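You operate a simulated robot arm through the tools that you are given. There is no shell and no other tool.

You are at the controls of a simulated robot arm. One attempt, no reset.

JOB
The extractor is clogged: switch off, pull the hose cuff, pump the yellow button till Clear, refit, restart.
Fine: in that order; it is Clear when only the bar's green end is lit. Where these are worked on the way, their far stop is far enough and under half their travel is too little: hose cuff.

It is judged by the outcome, as a careful person would: the job done as asked, and still so three seconds after it is handed in. It fails if anything else is knocked over, pushed out of place, dropped, spilled or broken.

ROBOT AND FRAMES
A 6-joint arm with a two-finger parallel gripper, fixed in place. Base frame: the origin is at the foot of the arm, x ahead of it, y to its left, z up. Readings come in mm, rad, newtons and seconds.
With the tool pointing down near the work surface it reaches from about 100 to 660 mm from the base axis. Its first joint turns from -1.152 to 1.152 rad. Payload 2.45 kg.
The tool frame sits at the grasp point between the pads (the TCP): z along the fingers, y along the line on which they close. The tips reach 24 mm beyond it. Largest opening 68 mm; finger width 17, thickness 10; the body of the gripper, 40 by 70 mm, starts 41 mm behind the TCP.
Orientation is that of the tool frame in the base frame, as a unit quaternion [w, x, y, z]. With the fingers straight down and closing along the base's y, the tool's x points along the base's -x, its y along +y and its z along -z.

CONTROLS
- The arm moves only by the tool arm_command. Its argument "targets" is one flat list of numbers, 7 for each row, row after row: the shift along the tool's x, y, z in units of 40 mm (1.0 is 40 mm), then the turn, a rotation vector about the tool's x, y, z in units of 5 degrees (1.0 is 5 degrees), then the opening, from 0 (shut) to 1 (fully open). In form: [x, y, z, rx, ry, rz, jaw, x, y, z, rx, ry, rz, jaw, ...]. A call has 1 to 20 rows; each row shifts and turns the commanded pose from where the row before left it, along the tool's axes as they then stand. A call with a number of a shift or a turn outside -1 to 1 is refused whole. Each row takes 0.2 s and may step no farther than 50 mm and 0.15 rad from the row before; otherwise, or with a gripper value out of range, the whole call is refused. Where a pose cannot be reached the arm comes as near as it can. A force on the tool above 80 N (or 10 N above the force at the start of the call, whichever is more), or a blocked arm, ends the call early, and 0.2 s more pass. The fingers move at their own pace (about 108 mm/s each) and stop on an object; they squeeze with about 35 N. The grip force told is the motor's: it shows also when the fingers shut on nothing. Time passes only in rows, and 0.2 s behind the last, so rows that do not move let the fingers close. The reply holds the time, the measured pose of the TCP, the force on the tool along the base axes, the opening and the grip force, in the units named above and with some noise, with the torque about the TCP (base axes, N m) and any sound that the robot's microphone picked up.
- Cameras (640 x 400 px; columns grow to the right, rows downward): "scene" is fixed at [165.9, 414.7, 1448]; the picture's right is [-0.73, -0.69, 0.00], its down [-0.49, 0.52, -0.70] and it looks along [0.48, -0.51, -0.71] (base axes); focal length 360 px, centre (320, 200). "wrist" rides on the gripper at [84, 11, -75] in the tool frame; the picture's right is [-0.13, 0.99, 0.00], its down [-0.60, -0.08, -0.79] and it looks along [-0.79, -0.10, 0.61] (tool axes); focal length 251 px, centre (320, 200). There is no depth. A picture from a camera that has moved, and an enlarged one, comes with that camera's place and axes in the base frame and with its lens. The place of the scene camera against the robot may be out by one fixed shift of up to 12 mm in any direction.
- snapshot(camera): a new picture of that camera. No time passes.
- zoom(camera, box): a new picture of the part [left, top, right, bottom] of that camera's present view, enlarged. No time passes.
- sign_off(): hands the job in; it is judged then, once.

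Places have to be worked out from the pictures, the camera data and where the tool is seen. Open the gripper and draw the arm clear of the work before you hand the job in, unless the task says otherwise.

The tools are called as a command line: name --argument value ..., lists and objects as JSON in quotes. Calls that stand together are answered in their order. arm_command: Moves the arm, as the interface text tells. Its arguments: {"type":"object","properties":{"targets":{"type":"array","items":{"type":"number"}}},"required":["targets"]} The other tools are called the same way: snapshot (camera) takes a picture; zoom (camera, box) takes an enlarged picture of a part of a camera's view; sign_off () hands the job in.

At the start:

```text
clock: 0.0
tool_pos: [423.5, -101.0, 1111.7]
tcp_rot: [0.001, 0.0, 1.0, -0.001]
ft_force: [-0.2, -0.2, -0.4]
ft_torque: [-0.02, -0.02, -0.01]
grip_width: 68.0
finger_force: 0.0
```

scene: 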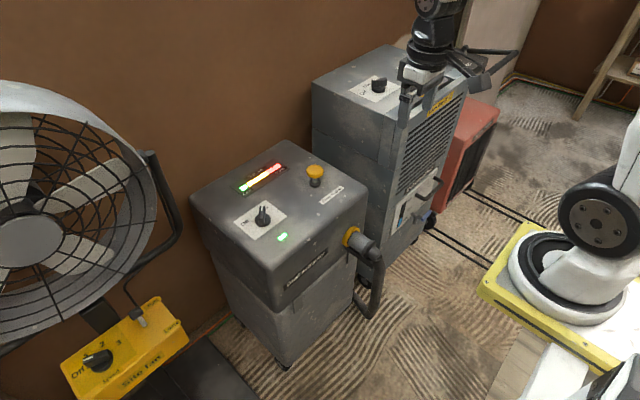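
wrist: 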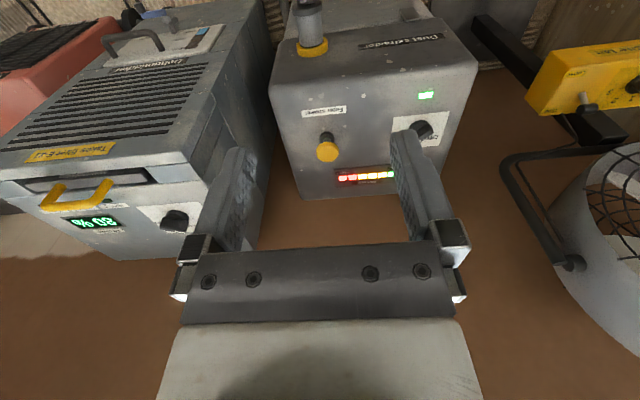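

I start by looking closer at the extractor panel, its switch, button, bar and hose cuff.

zoom --camera "scene" --box '[180, 130, 400, 270]'

zoom --camera "scene" --box '[300, 180, 440, 340]'

zoom --camera "wrist" --box '[260, 0, 500, 200]'

```text
2.86 times, centred on (290, 200) of scene
camera zoom: at [165.9, 414.7, 1448.0], right [-0.73, -0.69, 0.0], down [-0.49, 0.52, -0.7], along [0.48, -0.51, -0.71], focal length 1030 px, centre (406, 200)
```

zoom: 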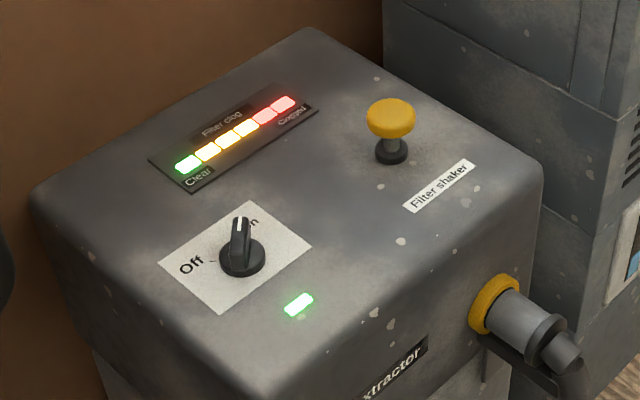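

```text
2.50 times, centred on (370, 260) of scene
camera zoom: at [165.9, 414.7, 1448.0], right [-0.73, -0.69, 0.0], down [-0.49, 0.52, -0.7], along [0.48, -0.51, -0.71], focal length 901 px, centre (195, 50)
```

zoom: 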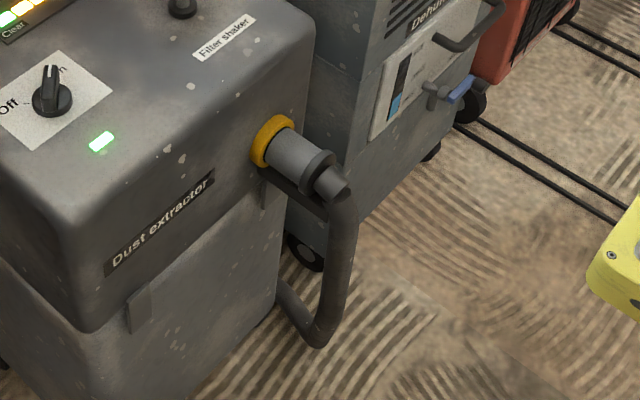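

```text
2.00 times, centred on (380, 100) of wrist
camera zoom: at [340.5, -89.9, 1185.6], right [0.13, 0.99, 0.0], down [0.6, -0.08, 0.79], along [0.79, -0.1, -0.61], focal length 503 px, centre (200, 400)
```

zoom: 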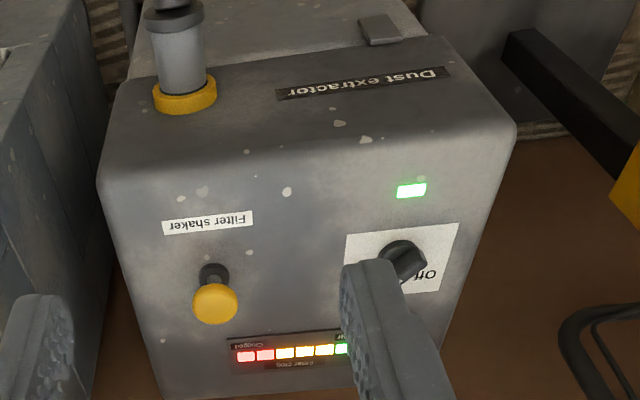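

The panel is about z 800 and the cuff faces the robot. I look at the right side of the scene to understand where the arm stands and at the other areas.

zoom --camera "scene" --box '[400, 150, 640, 400]'

zoom --camera "scene" --box '[220, 190, 300, 250]'

zoom --camera "scene" --box '[330, 0, 550, 140]'

```text
1.60 times, centred on (520, 275) of scene
camera zoom: at [165.9, 414.7, 1448.0], right [-0.73, -0.69, 0.0], down [-0.49, 0.52, -0.7], along [0.48, -0.51, -0.71], focal length 577 px, centre (0, 80)
```

zoom: 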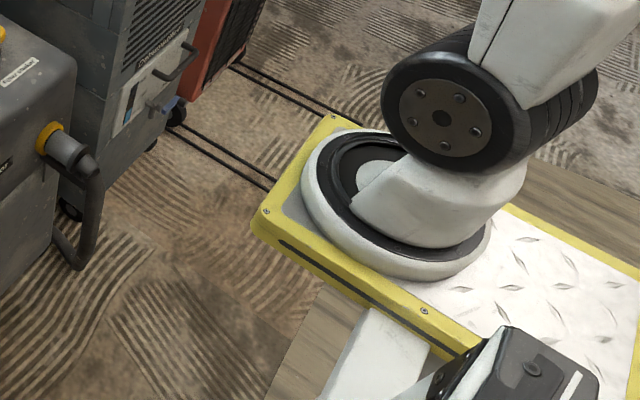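

```text
6.67 times, centred on (260, 220) of scene
camera zoom: at [165.9, 414.7, 1448.0], right [-0.73, -0.69, 0.0], down [-0.49, 0.52, -0.7], along [0.48, -0.51, -0.71], focal length 2403 px, centre (720, 67)
```

zoom: 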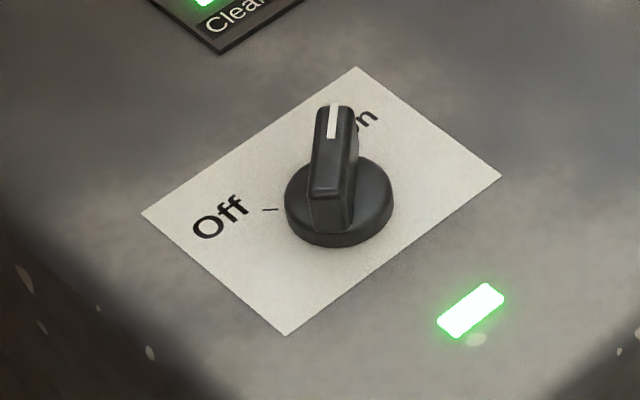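

```text
2.86 times, centred on (440, 70) of scene
camera zoom: at [165.9, 414.7, 1448.0], right [-0.73, -0.69, 0.0], down [-0.49, 0.52, -0.7], along [0.48, -0.51, -0.71], focal length 1030 px, centre (-23, 571)
```

zoom: 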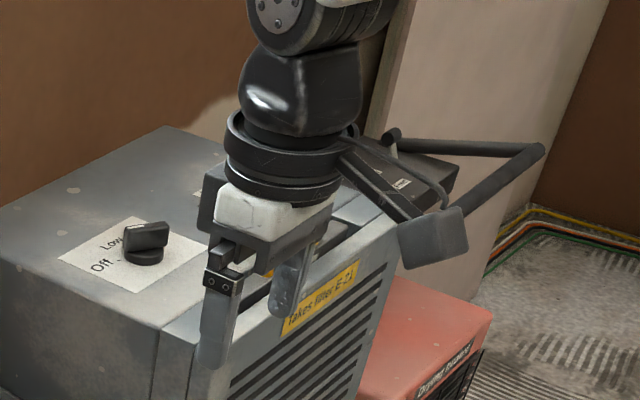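

Readings agree with the pictures: by triangulation the knob is near (687, 73, 755), yellow button near (690, -120, 790), and the cuff's ring near (560, -134, 613) pointing along -x. I move above the knob, gripper open, staying high, to look closely.

arm_command --targets '[-0.553, 0.534, 0.659, 0, 0, 0, 1, -0.553, 0.534, 0.659, 0, 0, 0, 1, -0.553, 0.534, 0.659, 0, 0, 0, 1, -0.553, 0.534, 0.659, 0, 0, 0, 1, -0.553, 0.534, 0.659, 0, 0, 0, 1, -0.553, 0.534, 0.659, 0, 0, 0, 1, -0.553, 0.534, 0.659, 0, 0, 0, 1, -0.553, 0.534, 0.659, 0, 0, 0, 1]'

snapshot --camera "wrist"

snapshot --camera "scene"

```text
clock: 1.8
tool_pos: [600.3, 72.2, 899.6]
tcp_rot: [0.001, 0.0, 1.0, 0.0]
ft_force: [0.1, -0.3, -0.3]
ft_torque: [-0.01, 0.02, 0.01]
grip_width: 68.1
finger_force: 0.2
```

```text
taken
camera wrist: at [517.1, 81.9, 974.0], right [0.13, 0.99, 0.0], down [0.6, -0.08, 0.79], along [0.79, -0.1, -0.61], focal length 251 px, centre (320, 200)
```

wrist: 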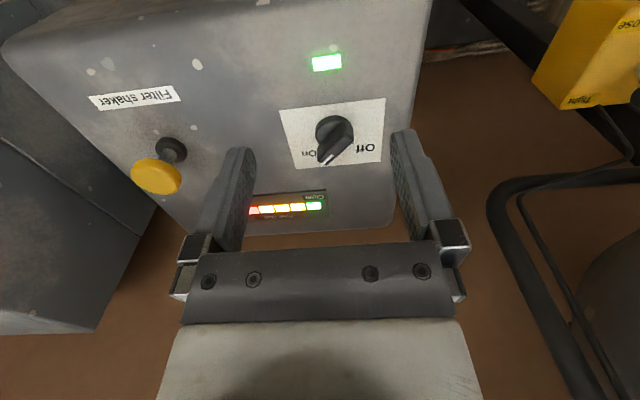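

```text
taken
```

scene: 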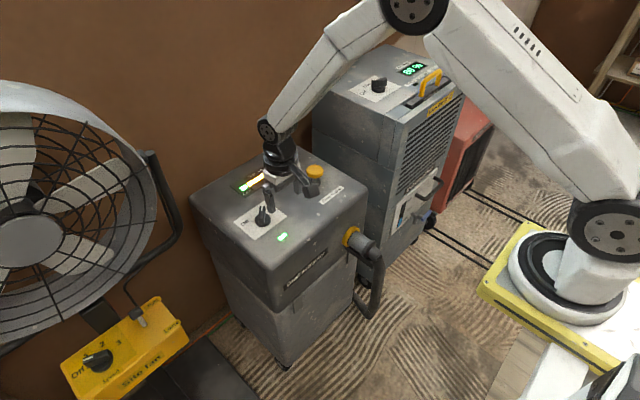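

The move went as planned and nothing was touched. I zoom in on the knob in the wrist view to fix its place and lever angle.

zoom --camera "wrist" --box '[260, 80, 420, 190]'

zoom --camera "scene" --box '[200, 140, 360, 250]'

```text
3.64 times, centred on (340, 135) of wrist
camera zoom: at [517.1, 81.9, 974.0], right [0.13, 0.99, 0.0], down [0.6, -0.08, 0.79], along [0.79, -0.1, -0.61], focal length 914 px, centre (247, 436)
```

zoom: 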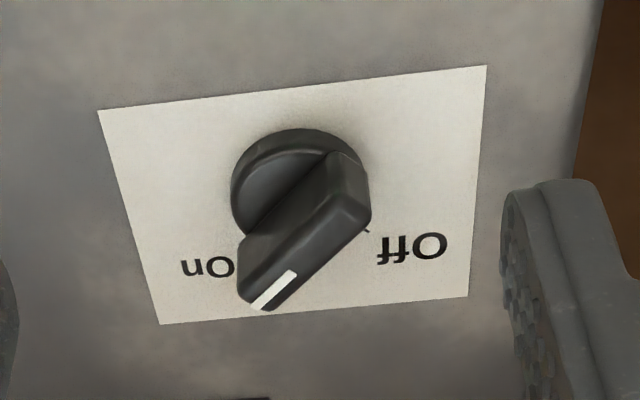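

```text
3.64 times, centred on (280, 195) of scene
camera zoom: at [165.9, 414.7, 1447.9], right [-0.73, -0.69, 0.0], down [-0.49, 0.52, -0.7], along [0.48, -0.51, -0.71], focal length 1310 px, centre (466, 218)
```

zoom: 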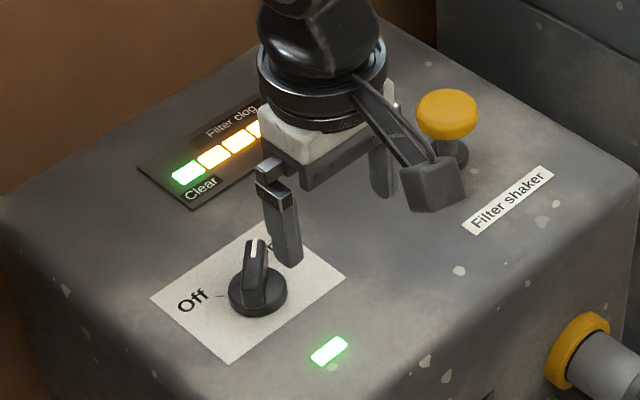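

The lever points at about -45° (toward On) with Off at about +45°. I zoom further to fix the knob axis and lever height.

zoom --camera "wrist" --box '[305, 105, 365, 175]'

zoom --camera "scene" --box '[240, 195, 290, 235]'

```text
5.71 times, centred on (335, 140) of wrist
camera zoom: at [517.1, 81.9, 974.0], right [0.13, 0.99, 0.0], down [0.6, -0.08, 0.79], along [0.79, -0.1, -0.61], focal length 1437 px, centre (234, 543)
```

zoom: 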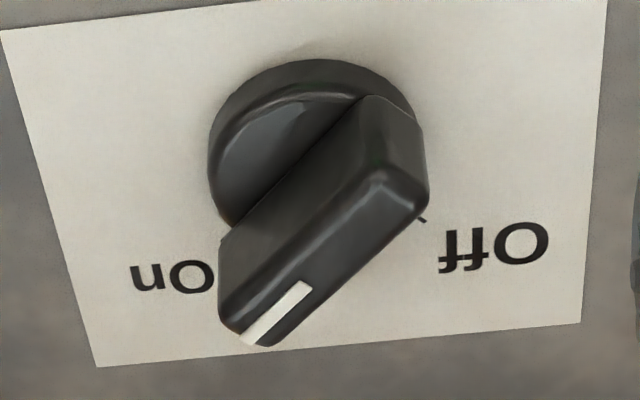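

```text
10.00 times, centred on (265, 215) of scene
camera zoom: at [165.9, 414.7, 1447.9], right [-0.73, -0.69, 0.0], down [-0.49, 0.52, -0.7], along [0.48, -0.51, -0.71], focal length 3604 px, centre (870, 50)
```

zoom: 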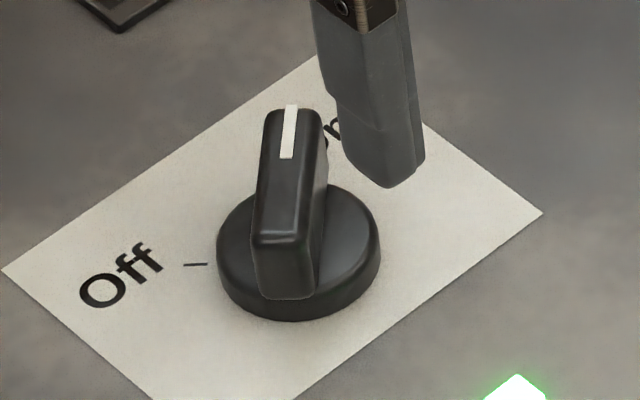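

Knob axis is about (689, 75), lever top about z 778, panel z 742. I move over it at z 850 and turn the tool -45° about vertical so the jaws straddle the lever.

arm_command --targets '[-0.739, 0.023, 0.413, 0, 0, 0, 1, -0.739, 0.023, 0.413, 0, 0, 0, 1, -0.739, 0.023, 0.413, 0, 0, 0, 1, 0, 0, 0, 0, 0, 1, 1, 0, 0, 0, 0, 0, 1, 1, 0, 0, 0, 0, 0, 1, 1, 0, 0, 0, 0, 0, 1, 1, 0, 0, 0, 0, 0, 1, 1, 0, 0, 0, 0, 0, 1, 1, 0, 0, 0, 0, 0, 1, 1, 0, 0, 0, 0, 0, 1, 1, 0, 0, 0, 0, 0, 1, 1]'

snapshot --camera "wrist"

zoom --camera "scene" --box '[200, 140, 360, 250]'

```text
clock: 4.4
tool_pos: [690.3, 73.3, 851.2]
tcp_rot: [0.0, 0.383, 0.924, -0.001]
ft_force: [-0.2, -0.5, -0.8]
ft_torque: [-0.04, 0.03, -0.01]
grip_width: 68.2
finger_force: 0.0
```

```text
taken
camera wrist: at [639.1, 140.1, 924.9], right [0.79, 0.61, 0.0], down [0.37, -0.48, 0.79], along [0.48, -0.63, -0.61], focal length 251 px, centre (320, 200)
```

wrist: 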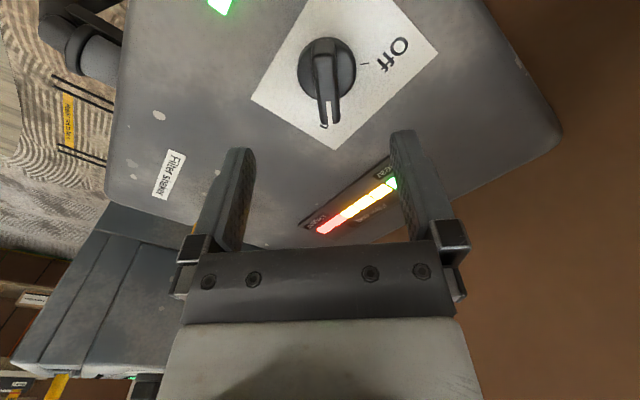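

```text
3.64 times, centred on (280, 195) of scene
camera zoom: at [165.9, 414.7, 1448.0], right [-0.73, -0.69, 0.0], down [-0.49, 0.52, -0.7], along [0.48, -0.51, -0.71], focal length 1310 px, centre (466, 218)
```

zoom: 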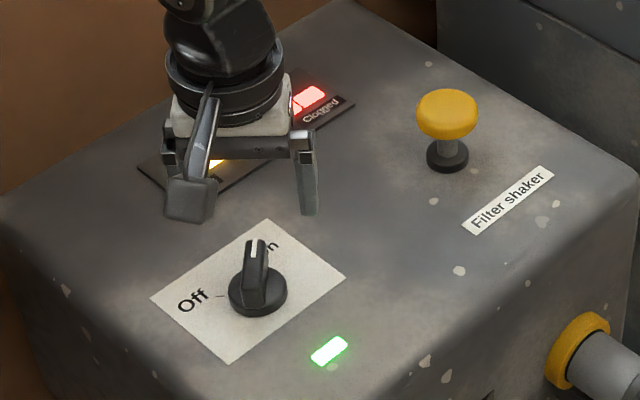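

The lever now looks aligned with the tool's x axis. I zoom in the wrist view to check alignment before going down.

zoom --camera "wrist" --box '[280, 20, 380, 140]'

```text
3.33 times, centred on (330, 80) of wrist
camera zoom: at [639.1, 140.1, 924.9], right [0.79, 0.61, 0.0], down [0.37, -0.48, 0.79], along [0.48, -0.63, -0.61], focal length 838 px, centre (287, 600)
```

zoom: 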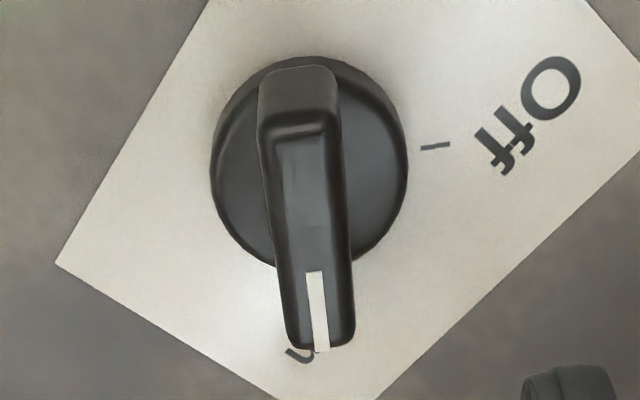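

The lever is offset from the jaw centre by about +1.5 mm (tool x) and +4.3 mm (tool y). I correct that and descend 40 mm, then check again.

arm_command --targets '[0.0375, 0.1075, 0, 0, 0, 0, 1, 0, 0, 0.5, 0, 0, 0, 1, 0, 0, 0.5, 0, 0, 0, 1]'

snapshot --camera "wrist"

zoom --camera "scene" --box '[220, 170, 310, 240]'

```text
clock: 5.2
tool_pos: [692.0, 76.3, 809.5]
tcp_rot: [0.001, 0.383, 0.924, -0.001]
ft_force: [0.7, -0.3, 0.2]
ft_torque: [-0.04, -0.01, 0.0]
grip_width: 68.0
finger_force: 0.1
```

```text
taken
camera wrist: at [640.8, 143.7, 884.3], right [0.79, 0.61, 0.0], down [0.37, -0.48, 0.79], along [0.48, -0.63, -0.61], focal length 251 px, centre (320, 200)
```

wrist: 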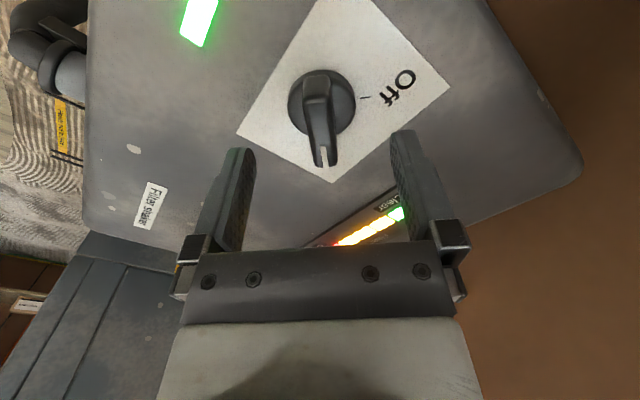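

```text
5.71 times, centred on (265, 205) of scene
camera zoom: at [165.9, 414.7, 1448.0], right [-0.73, -0.69, 0.0], down [-0.49, 0.52, -0.7], along [0.48, -0.51, -0.71], focal length 2059 px, centre (634, 171)
```

zoom: 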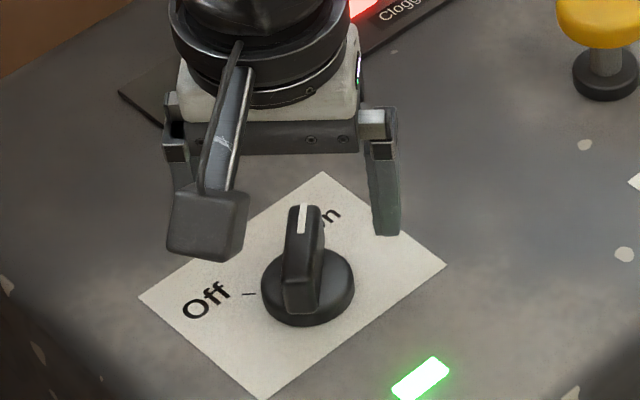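

The lever sits midway between the fingers. I zoom to verify the centring before the last descent.

zoom --camera "wrist" --box '[220, 50, 420, 190]'

```text
2.86 times, centred on (320, 120) of wrist
camera zoom: at [640.8, 143.7, 884.3], right [0.79, 0.61, 0.0], down [0.37, -0.48, 0.79], along [0.48, -0.63, -0.61], focal length 718 px, centre (320, 429)
```

zoom: 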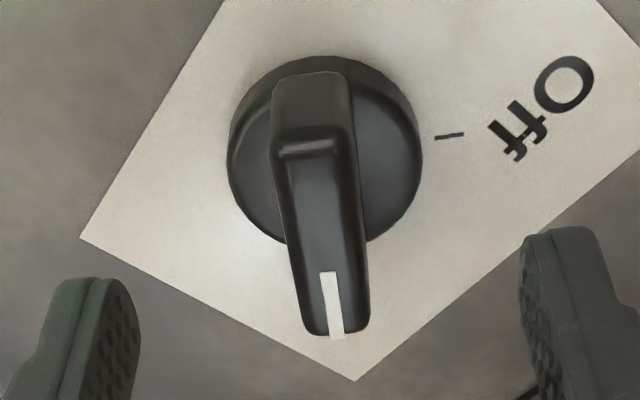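

Centring is good (within about 1 mm). I descend 28 mm and close on the lever.

arm_command --targets '[0, 0, 0.35, 0, 0, 0, 1, 0, 0, 0.35, 0, 0, 0, 1, 0, 0, 0, 0, 0, 0, 0, 0, 0, 0, 0, 0, 0, 0, 0, 0, 0, 0, 0, 0, 0]'

zoom --camera "wrist" --box '[220, 50, 420, 190]'

zoom --camera "scene" --box '[220, 170, 310, 240]'

```text
clock: 6.4
tool_pos: [692.5, 78.0, 781.5]
tcp_rot: [0.001, 0.382, 0.924, -0.001]
ft_force: [1.3, 0.0, -0.4]
ft_torque: [-0.16, -0.07, -0.01]
grip_width: 14.9
finger_force: 34.3
```

```text
2.86 times, centred on (320, 120) of wrist
camera zoom: at [641.2, 144.0, 856.8], right [0.79, 0.61, 0.0], down [0.37, -0.48, 0.79], along [0.48, -0.63, -0.61], focal length 718 px, centre (320, 429)
```

zoom: 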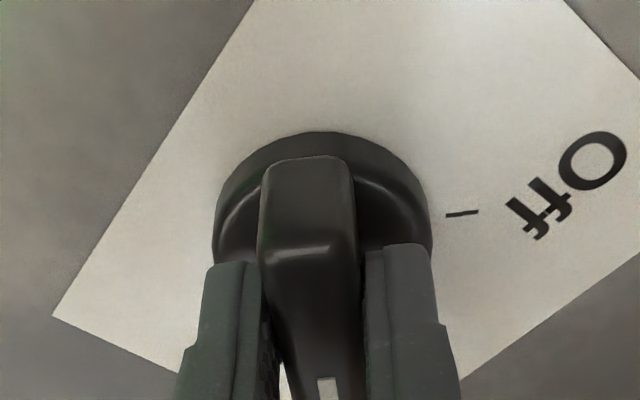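

```text
5.71 times, centred on (265, 205) of scene
camera zoom: at [166.0, 414.7, 1448.0], right [-0.73, -0.69, 0.0], down [-0.49, 0.52, -0.7], along [0.48, -0.51, -0.71], focal length 2059 px, centre (634, 171)
```

zoom: 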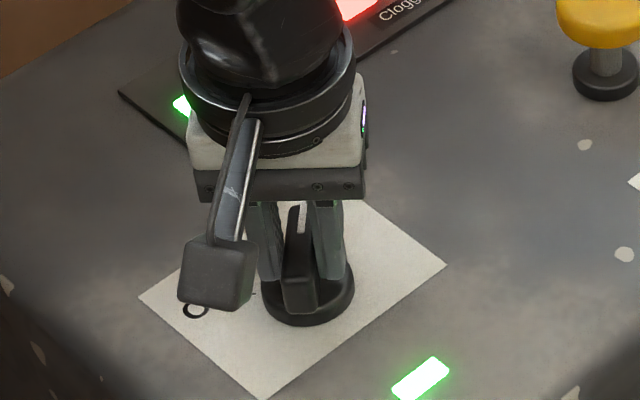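

The jaws hold the lever (14.9 mm, 34 N). I turn the tool +90° about vertical, from On to Off.

arm_command --targets '[0, 0, 0, 0, 0, -1, 0, 0, 0, 0, 0, 0, -1, 0, 0, 0, 0, 0, 0, -1, 0, 0, 0, 0, 0, 0, -1, 0, 0, 0, 0, 0, 0, -1, 0, 0, 0, 0, 0, 0, -1, 0, 0, 0, 0, 0, 0, -1, 0, 0, 0, 0, 0, 0, -1, 0, 0, 0, 0, 0, 0, -1, 0, 0, 0, 0, 0, 0, -1, 0, 0, 0, 0, 0, 0, -1, 0, 0, 0, 0, 0, 0, -1, 0, 0, 0, 0, 0, 0, -1, 0, 0, 0, 0, 0, 0, -1, 0, 0, 0, 0, 0, 0, -1, 0, 0, 0, 0, 0, 0, -1, 0, 0, 0, 0, 0, 0, -1, 0, 0, 0, 0, 0, 0, -1, 0]'

snapshot --camera "wrist"

zoom --camera "scene" --box '[200, 140, 360, 250]'

```text
clock: 10.2
tool_pos: [692.7, 73.5, 781.8]
tcp_rot: [0.0, -0.381, 0.924, -0.001]
ft_force: [-2.3, -32.5, -4.1]
ft_torque: [-0.24, 0.24, -0.06]
grip_width: 14.9
finger_force: 34.2
```

```text
taken
camera wrist: at [625.8, 21.1, 856.9], right [-0.61, 0.79, 0.0], down [0.48, 0.37, 0.79], along [0.63, 0.48, -0.61], focal length 251 px, centre (320, 200)
```

wrist: 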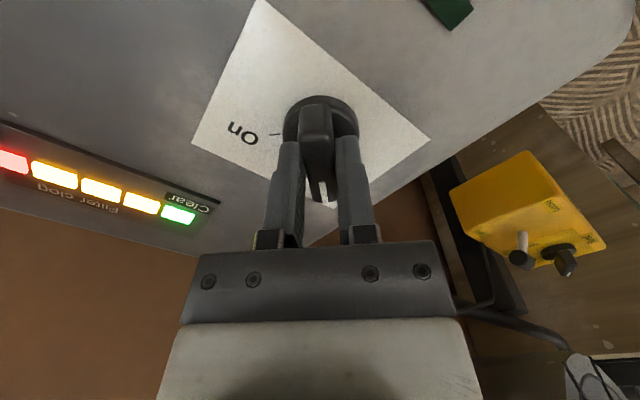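

```text
3.64 times, centred on (280, 195) of scene
camera zoom: at [166.0, 414.0, 1448.2], right [-0.73, -0.69, 0.0], down [-0.49, 0.52, -0.7], along [0.48, -0.51, -0.71], focal length 1310 px, centre (466, 218)
```

zoom: 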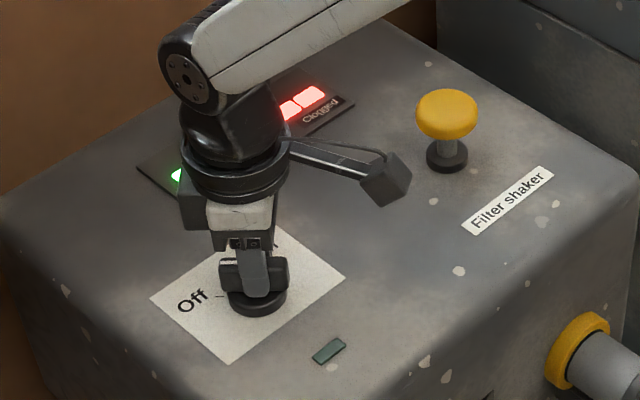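

The power LED has gone dark, so the switch is at Off. I open the jaws and rise, then confirm the lever position.

arm_command --targets '[0, 0, 0, 0, 0, 0, 1, 0, 0, 0, 0, 0, 0, 1, 0, 0, -0.5, 0, 0, 0, 1, 0, 0, -0.75, 0, 0, 0, 1, 0, 0, -1, 0, 0, 0, 1]'

snapshot --camera "wrist"

zoom --camera "scene" --box '[200, 140, 360, 250]'

```text
clock: 11.4
tool_pos: [693.6, 77.6, 872.3]
tcp_rot: [0.001, -0.383, 0.924, 0.0]
ft_force: [-0.3, 0.0, -0.2]
ft_torque: [0.0, 0.01, 0.04]
grip_width: 67.9
finger_force: 0.1
```

```text
taken
camera wrist: at [626.3, 25.6, 947.1], right [-0.61, 0.79, 0.0], down [0.48, 0.37, 0.79], along [0.63, 0.48, -0.61], focal length 251 px, centre (320, 200)
```

wrist: 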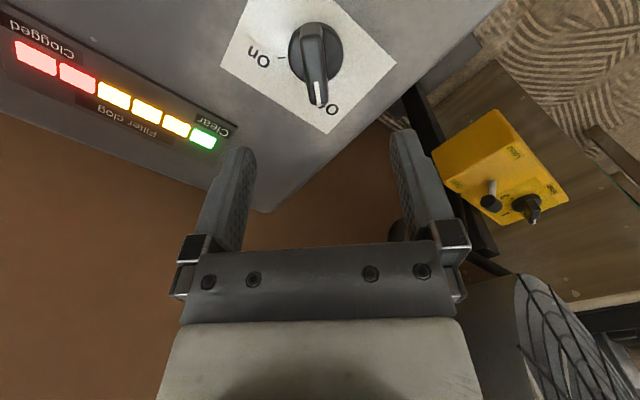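

```text
3.64 times, centred on (280, 195) of scene
camera zoom: at [165.9, 414.7, 1448.0], right [-0.73, -0.69, 0.0], down [-0.49, 0.52, -0.7], along [0.48, -0.51, -0.71], focal length 1310 px, centre (466, 218)
```

zoom: 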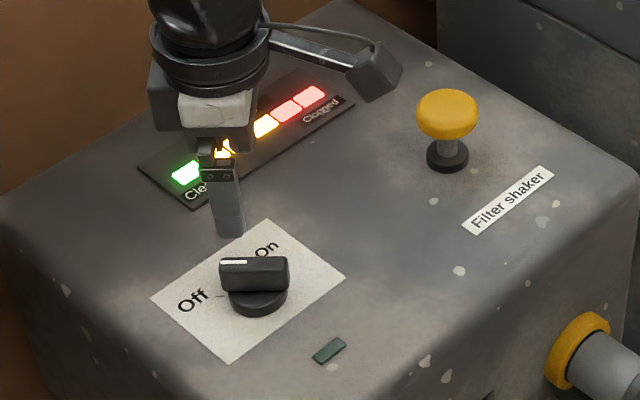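

The lever now points at Off and the LED is dark. I turn the tool back to nominal and retreat toward the robot side to look at the hose cuff.

arm_command --targets '[0, 0, 0, 0, 0, 1, 1, 0, 0, 0, 0, 0, 1, 1, 0, 0, 0, 0, 0, 1, 1, 0, 0, 0, 0, 0, 1, 1, 0, 0, 0, 0, 0, 1, 1, 0, 0, 0, 0, 0, 1, 1, 0, 0, 0, 0, 0, 1, 1, 0, 0, 0, 0, 0, 1, 1, 0, 0, 0, 0, 0, 1, 1, 0.775, -0.617, 0.367, 0, 0, 0, 1, 0.775, -0.617, 0.367, 0, 0, 0, 1, 0.775, -0.617, 0.367, 0, 0, 0, 1, 0.775, -0.617, 0.367, 0, 0, 0, 1, 0.775, -0.617, 0.367, 0, 0, 0, 1, 0.775, -0.617, 0.367, 0, 0, 0, 1, 0.775, -0.617, 0.367, 0, 0, 0, 1, 0.775, -0.617, 0.367, 0, 0, 0, 1, 0.775, -0.617, 0.367, 0, 0, 0, 1]'

snapshot --camera "wrist"

snapshot --camera "scene"

```text
clock: 15.2
tool_pos: [414.1, -144.7, 739.9]
tcp_rot: [0.0, 0.001, 1.0, 0.0]
ft_force: [-0.4, -0.8, 0.1]
ft_torque: [0.03, -0.01, 0.01]
grip_width: 68.2
finger_force: 0.0
```

```text
taken
camera wrist: at [328.8, -134.6, 814.2], right [0.13, 0.99, 0.0], down [0.6, -0.08, 0.79], along [0.79, -0.1, -0.61], focal length 251 px, centre (320, 200)
```

wrist: 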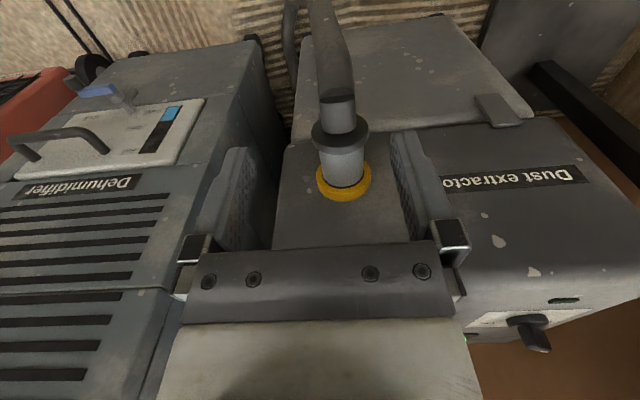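

```text
taken
```

scene: 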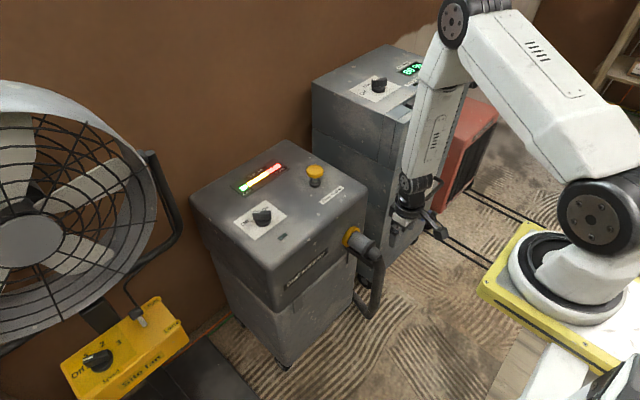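

zoom --camera "wrist" --box '[270, 40, 430, 240]'

zoom --camera "scene" --box '[320, 190, 440, 330]'

```text
2.00 times, centred on (350, 140) of wrist
camera zoom: at [328.8, -134.6, 814.2], right [0.13, 0.99, 0.0], down [0.6, -0.08, 0.79], along [0.79, -0.1, -0.61], focal length 503 px, centre (260, 320)
```

zoom: 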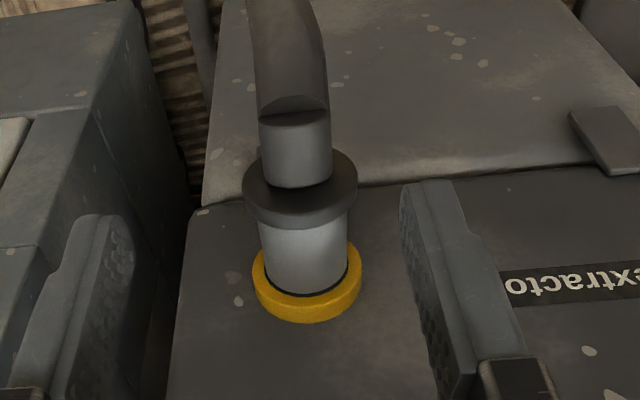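

```text
2.86 times, centred on (380, 260) of scene
camera zoom: at [165.9, 414.7, 1448.0], right [-0.73, -0.69, 0.0], down [-0.49, 0.52, -0.7], along [0.48, -0.51, -0.71], focal length 1030 px, centre (149, 29)
```

zoom: 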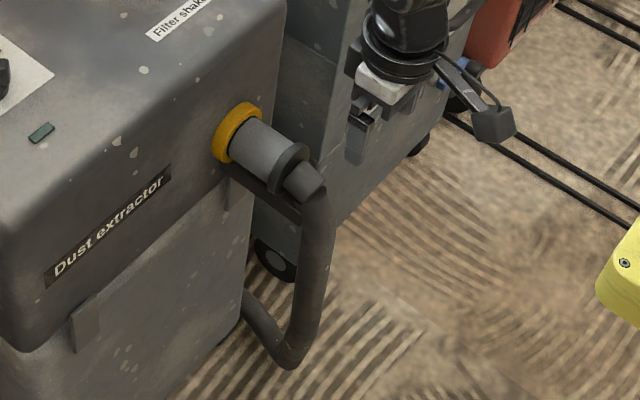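

Correcting for a scene-camera shift of roughly (0, +7, -8), the cuff's axis is near y -136, z 600, its flange near x 497 and the yellow ring near x 563. I move above the cylinder at x≈514, staying clear of the front face, and re-check.

arm_command --targets '[-0.833, 0.0725, 0.333, 0, 0, 0, 1, -0.833, 0.0725, 0.333, 0, 0, 0, 1, -0.833, 0.0725, 0.333, 0, 0, 0, 1]'

snapshot --camera "wrist"

zoom --camera "scene" --box '[320, 150, 440, 290]'

```text
clock: 16.0
tool_pos: [512.4, -136.6, 699.6]
tcp_rot: [0.0, 0.0, 1.0, 0.0]
ft_force: [1.0, 0.0, -0.1]
ft_torque: [0.02, 0.0, -0.01]
grip_width: 67.8
finger_force: 0.0
```

```text
taken
camera wrist: at [429.2, -126.4, 774.2], right [0.13, 0.99, 0.0], down [0.6, -0.08, 0.79], along [0.79, -0.1, -0.61], focal length 251 px, centre (320, 200)
```

wrist: 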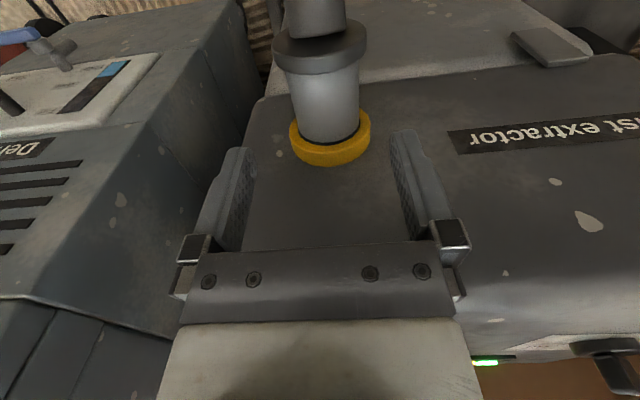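

```text
2.86 times, centred on (380, 220) of scene
camera zoom: at [165.9, 414.7, 1448.0], right [-0.73, -0.69, 0.0], down [-0.49, 0.52, -0.7], along [0.48, -0.51, -0.71], focal length 1030 px, centre (149, 143)
```

zoom: 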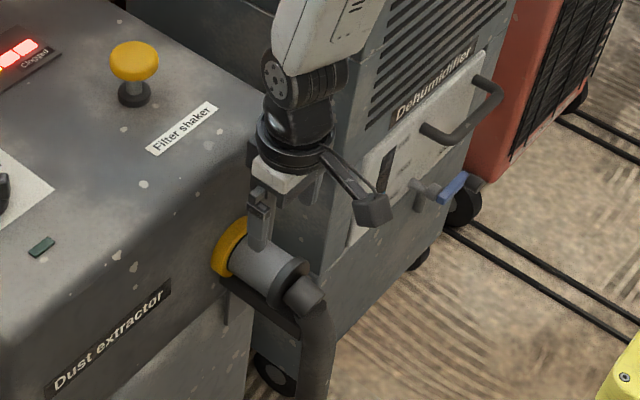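

The two wrist views confirm axis y≈-136, z≈600 and flange x≈495. I look closer at what lies under the cuff before descending.

zoom --camera "scene" --box '[335, 215, 395, 275]'

zoom --camera "wrist" --box '[240, 0, 400, 180]'

```text
6.67 times, centred on (365, 245) of scene
camera zoom: at [165.9, 414.7, 1448.0], right [-0.73, -0.69, 0.0], down [-0.49, 0.52, -0.7], along [0.48, -0.51, -0.71], focal length 2403 px, centre (20, -100)
```

zoom: 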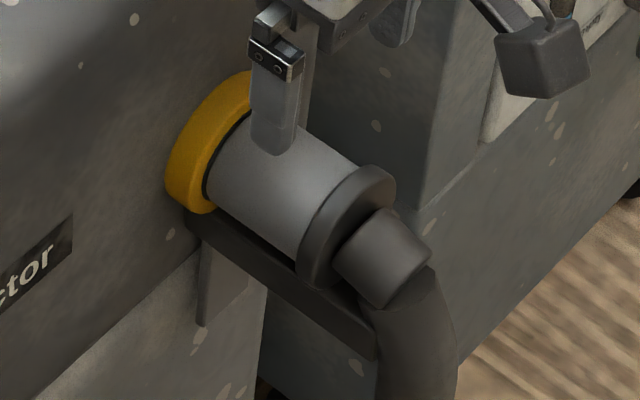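

```text
2.22 times, centred on (320, 90) of wrist
camera zoom: at [429.2, -126.4, 774.2], right [0.13, 0.99, 0.0], down [0.6, -0.08, 0.79], along [0.79, -0.1, -0.61], focal length 559 px, centre (320, 444)
```

zoom: 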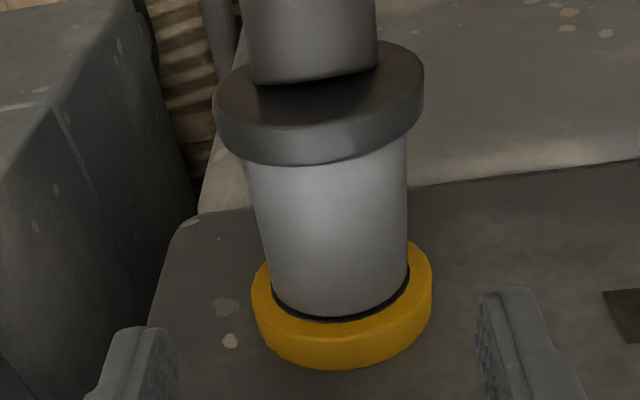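

There is a slim rail directly under the cuff but narrower than it; the cylinder spans x≈498 to 555. I descend to z≈607 with jaws open and then close on the cylinder.

arm_command --targets '[0, 0.01, 0.5, 0, 0, 0, 1, 0, 0, 0.5, 0, 0, 0, 1, 0, 0, 0.5, 0, 0, 0, 1, 0, 0, 0.4, 0, 0, 0, 1, 0, 0, 0.4, 0, 0, 0, 1]'

snapshot --camera "wrist"

zoom --camera "scene" --box '[320, 190, 420, 280]'

```text
clock: 17.2
tool_pos: [513.5, -134.7, 607.9]
tcp_rot: [0.001, 0.0, 1.0, 0.0]
ft_force: [-0.5, -1.8, 0.7]
ft_torque: [0.03, 0.03, 0.0]
grip_width: 67.7
finger_force: 0.1
```

```text
taken
camera wrist: at [429.1, -125.2, 682.4], right [0.13, 0.99, 0.0], down [0.6, -0.08, 0.79], along [0.79, -0.1, -0.61], focal length 251 px, centre (320, 200)
```

wrist: 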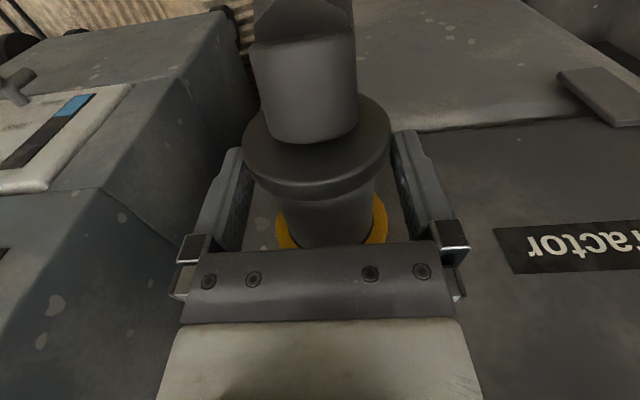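

```text
4.44 times, centred on (370, 235) of scene
camera zoom: at [165.9, 414.7, 1448.0], right [-0.73, -0.69, 0.0], down [-0.49, 0.52, -0.7], along [0.48, -0.51, -0.71], focal length 1602 px, centre (98, 44)
```

zoom: 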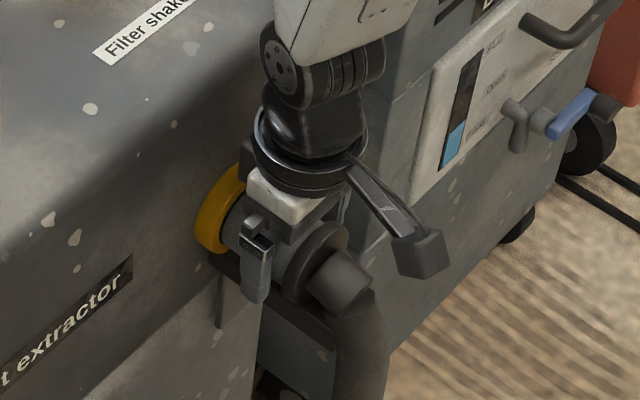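

The fingers straddle the cylinder behind the flange without contact. I close the gripper on it.

arm_command --targets '[0, 0, 0, 0, 0, 0, 0, 0, 0, 0, 0, 0, 0, 0, 0, 0, 0, 0, 0, 0, 0]'

```text
clock: 18.0
tool_pos: [512.3, -134.8, 608.2]
tcp_rot: [0.0, 0.0, 1.0, 0.0]
ft_force: [0.1, 10.6, -4.3]
ft_torque: [-0.01, -0.59, -0.36]
grip_width: 49.0
finger_force: 45.0
```

Gripped at 49 mm with a small side load. I pull straight out along -x in small steps.

arm_command --targets '[0.2, 0, 0, 0, 0, 0, 0, 0.2, 0, 0, 0, 0, 0, 0, 0.2, 0, 0, 0, 0, 0, 0, 0.2, 0, 0, 0, 0, 0, 0]'

zoom --camera "scene" --box '[320, 190, 420, 280]'

snapshot --camera "wrist"

```text
clock: 19.0
tool_pos: [480.3, -134.8, 607.4]
tcp_rot: [0.0, 0.001, 1.0, 0.0]
ft_force: [1.7, 16.9, -3.0]
ft_torque: [0.06, -0.31, -0.46]
grip_width: 49.1
finger_force: 45.2
```

```text
4.44 times, centred on (370, 235) of scene
camera zoom: at [166.0, 415.0, 1447.9], right [-0.73, -0.69, 0.0], down [-0.49, 0.52, -0.7], along [0.48, -0.51, -0.71], focal length 1602 px, centre (98, 44)
```

zoom: 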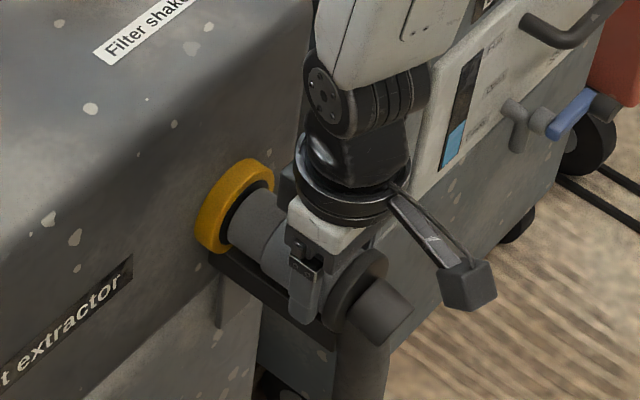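

```text
taken
camera wrist: at [396.6, -124.7, 682.6], right [0.13, 0.99, 0.0], down [0.6, -0.08, 0.79], along [0.79, -0.1, -0.61], focal length 251 px, centre (320, 200)
```

wrist: 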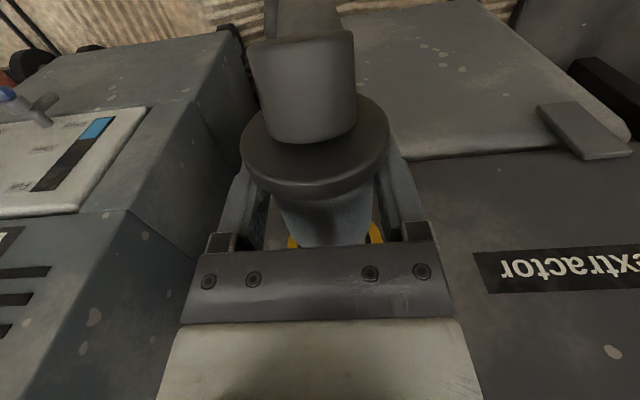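

The cuff slides out with the tool (32 mm so far). I keep pulling, easing the slight side load, to find the far stop.

arm_command --targets '[0.2, 0.02, 0, 0, 0, 0, 0, 0.2, 0.01, 0, 0, 0, 0, 0, 0.2, 0.01, 0, 0, 0, 0, 0]'

zoom --camera "scene" --box '[320, 190, 420, 280]'

```text
clock: 19.8
tool_pos: [468.6, -135.7, 611.8]
tcp_rot: [0.011, -0.001, 1.0, -0.004]
ft_force: [52.6, 40.2, -19.8]
ft_torque: [0.3, 0.15, -1.43]
grip_width: 49.5
finger_force: 45.1
```

```text
4.44 times, centred on (370, 235) of scene
camera zoom: at [167.1, 415.3, 1447.6], right [-0.73, -0.69, 0.0], down [-0.49, 0.52, -0.7], along [0.48, -0.51, -0.71], focal length 1602 px, centre (98, 44)
```

zoom: 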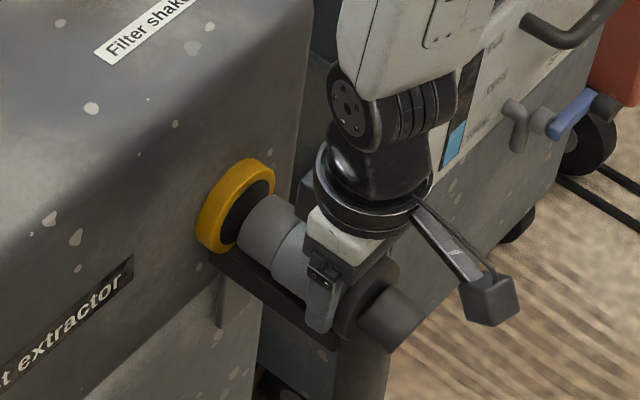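

Pull force rose to 52 N with the tool only 44 mm out: the far stop is reached. I ease the command back a few mm to relieve the load without pushing the cuff back in.

arm_command --targets '[-0.12, 0, 0, 0, 0, 0, 0, -0.1, 0, 0, 0, 0, 0, 0]'

zoom --camera "scene" --box '[330, 200, 410, 280]'

snapshot --camera "wrist"

```text
clock: 20.4
tool_pos: [467.6, -134.3, 610.9]
tcp_rot: [0.002, -0.002, 1.0, -0.001]
ft_force: [17.2, 24.5, 33.0]
ft_torque: [0.51, -0.43, -0.54]
grip_width: 49.0
finger_force: 45.8
```

```text
5.00 times, centred on (370, 240) of scene
camera zoom: at [165.7, 415.2, 1447.8], right [-0.73, -0.69, 0.0], down [-0.49, 0.52, -0.7], along [0.48, -0.51, -0.71], focal length 1802 px, centre (70, 0)
```

zoom: 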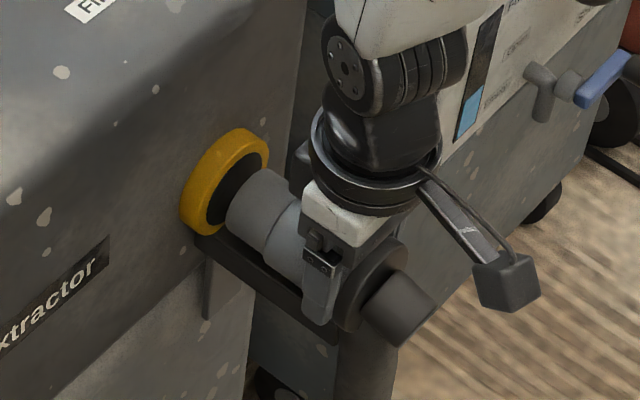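

```text
taken
camera wrist: at [383.9, -124.7, 684.6], right [0.13, 0.99, 0.0], down [0.6, -0.08, 0.8], along [0.79, -0.1, -0.61], focal length 251 px, centre (320, 200)
```

wrist: 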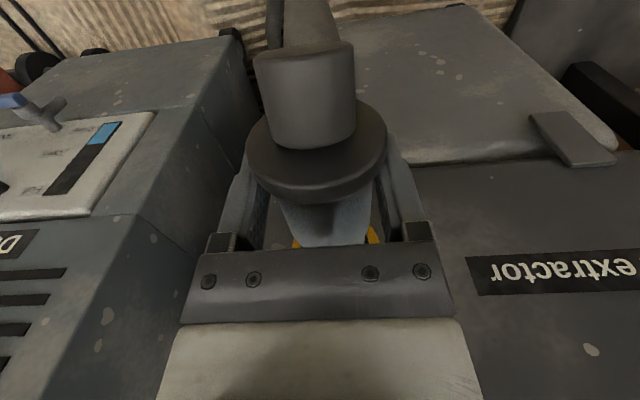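

The cuff is out of the yellow ring with a clear gap, at its far stop. I open the jaws, rise straight up clear of the flange, and check that it stays.

arm_command --targets '[0, 0, 0, 0, 0, 0, 1, 0, 0, 0, 0, 0, 0, 1, 0, 0, -0.4, 0, 0, 0, 1, 0, 0, -0.6, 0, 0, 0, 1, 0, 0, -1, 0, 0, 0, 1, 0, 0, -1, 0, 0, 0, 1]'

snapshot --camera "wrist"

snapshot --camera "scene"

zoom --camera "scene" --box '[330, 200, 410, 280]'

```text
clock: 21.8
tool_pos: [466.0, -134.7, 728.6]
tcp_rot: [0.0, 0.0, 1.0, 0.0]
ft_force: [1.0, 0.5, 0.2]
ft_torque: [0.01, 0.02, -0.01]
grip_width: 68.2
finger_force: 0.0
```

```text
taken
camera wrist: at [382.3, -123.7, 802.8], right [0.13, 0.99, 0.0], down [0.6, -0.08, 0.79], along [0.79, -0.1, -0.61], focal length 251 px, centre (320, 200)
```

wrist: 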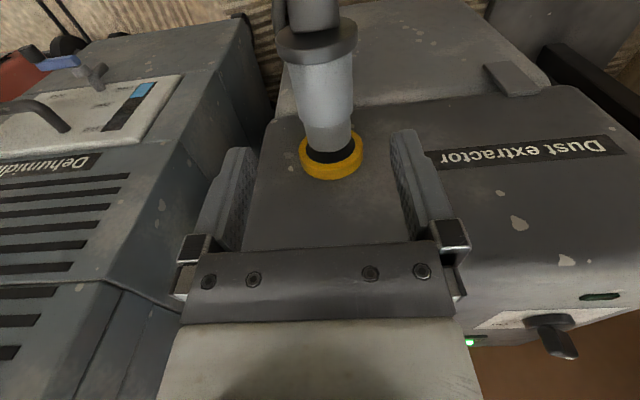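

```text
taken
```

scene: 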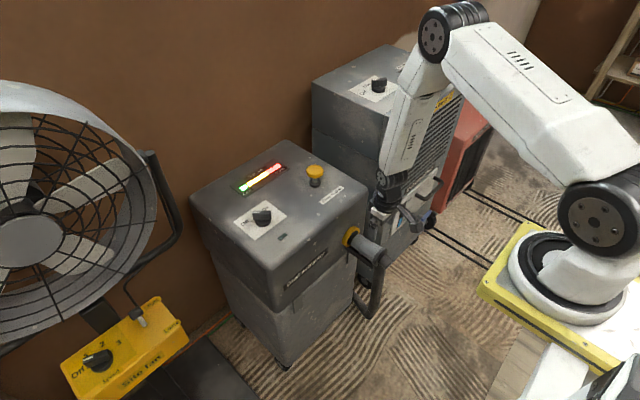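

```text
5.00 times, centred on (370, 240) of scene
camera zoom: at [165.9, 414.7, 1448.0], right [-0.73, -0.69, 0.0], down [-0.49, 0.52, -0.7], along [0.48, -0.51, -0.71], focal length 1802 px, centre (70, 0)
```

zoom: 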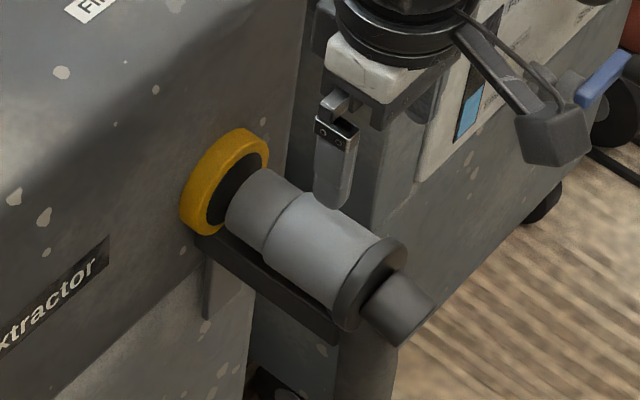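

The cuff stays pulled out at its stop. I now close the jaws and go over the yellow button (about 693, -120, 788), staying high to check alignment.

arm_command --targets '[-0.5, 0, -0.85, 0, 0, 0, 1, -0.5, 0, -0.85, 0, 0, 0, 1, -0.5, 0, -0.85, 0, 0, 0, 0, -0.835, 0.074, -0.2, 0, 0, 0, 0, -0.835, 0.074, -0.2, 0, 0, 0, 0, -0.835, 0.074, -0.2, 0, 0, 0, 0, -0.835, 0.074, -0.2, 0, 0, 0, 0, -0.835, 0.074, -0.2, 0, 0, 0, 0]'

snapshot --camera "wrist"

zoom --camera "scene" --box '[220, 110, 380, 220]'

```text
clock: 23.6
tool_pos: [691.8, -118.1, 870.2]
tcp_rot: [-0.001, 0.0, 1.0, 0.001]
ft_force: [0.4, -0.2, -0.6]
ft_torque: [0.0, 0.01, -0.04]
grip_width: 0.0
finger_force: 23.7
```

```text
taken
camera wrist: at [608.9, -108.2, 944.6], right [0.13, 0.99, 0.0], down [0.6, -0.08, 0.79], along [0.79, -0.1, -0.61], focal length 251 px, centre (320, 200)
```

wrist: 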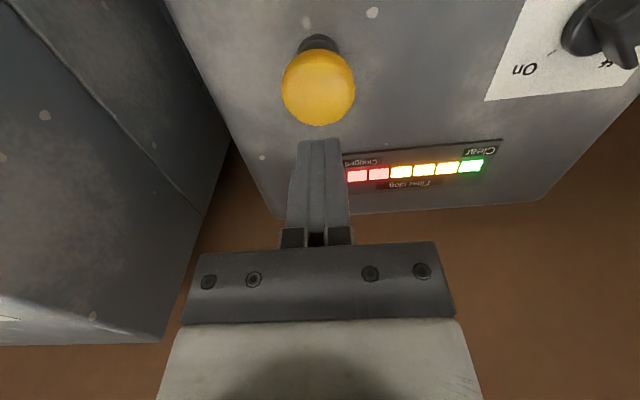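

```text
3.64 times, centred on (300, 165) of scene
camera zoom: at [165.9, 414.7, 1448.0], right [-0.73, -0.69, 0.0], down [-0.49, 0.52, -0.7], along [0.48, -0.51, -0.71], focal length 1310 px, centre (393, 327)
```

zoom: 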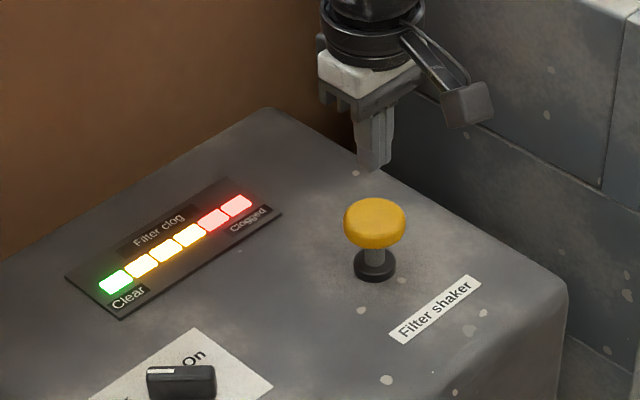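

The cap centre is about 2 mm from the tool axis. I correct that, lower the closed fingertips to the cap and start pressing gently.

arm_command --targets '[-0.0475, -0.0325, 0.6, 0, 0, 0, 0, 0, 0, 0.5, 0, 0, 0, 0, 0, 0, 0.15, 0, 0, 0, 0, 0, 0, 0.15, 0, 0, 0, 0]'

zoom --camera "scene" --box '[220, 110, 380, 220]'

```text
clock: 24.6
tool_pos: [694.7, -120.2, 814.5]
tcp_rot: [0.002, 0.0, 1.0, 0.0]
ft_force: [0.2, -0.8, 1.7]
ft_torque: [-0.02, 0.0, 0.02]
grip_width: 0.0
finger_force: 23.5
```

```text
3.64 times, centred on (300, 165) of scene
camera zoom: at [165.9, 414.7, 1448.0], right [-0.73, -0.69, 0.0], down [-0.49, 0.52, -0.7], along [0.48, -0.51, -0.71], focal length 1310 px, centre (393, 327)
```

zoom: 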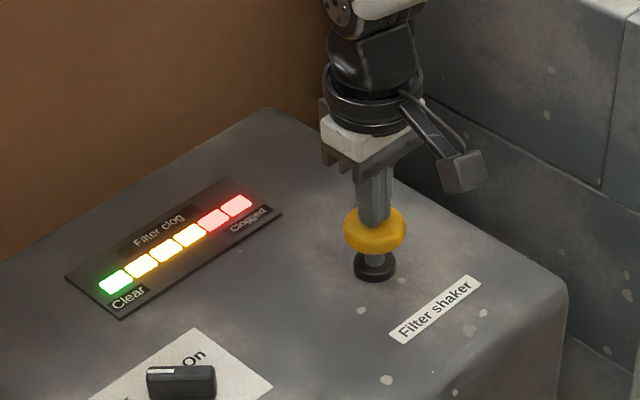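

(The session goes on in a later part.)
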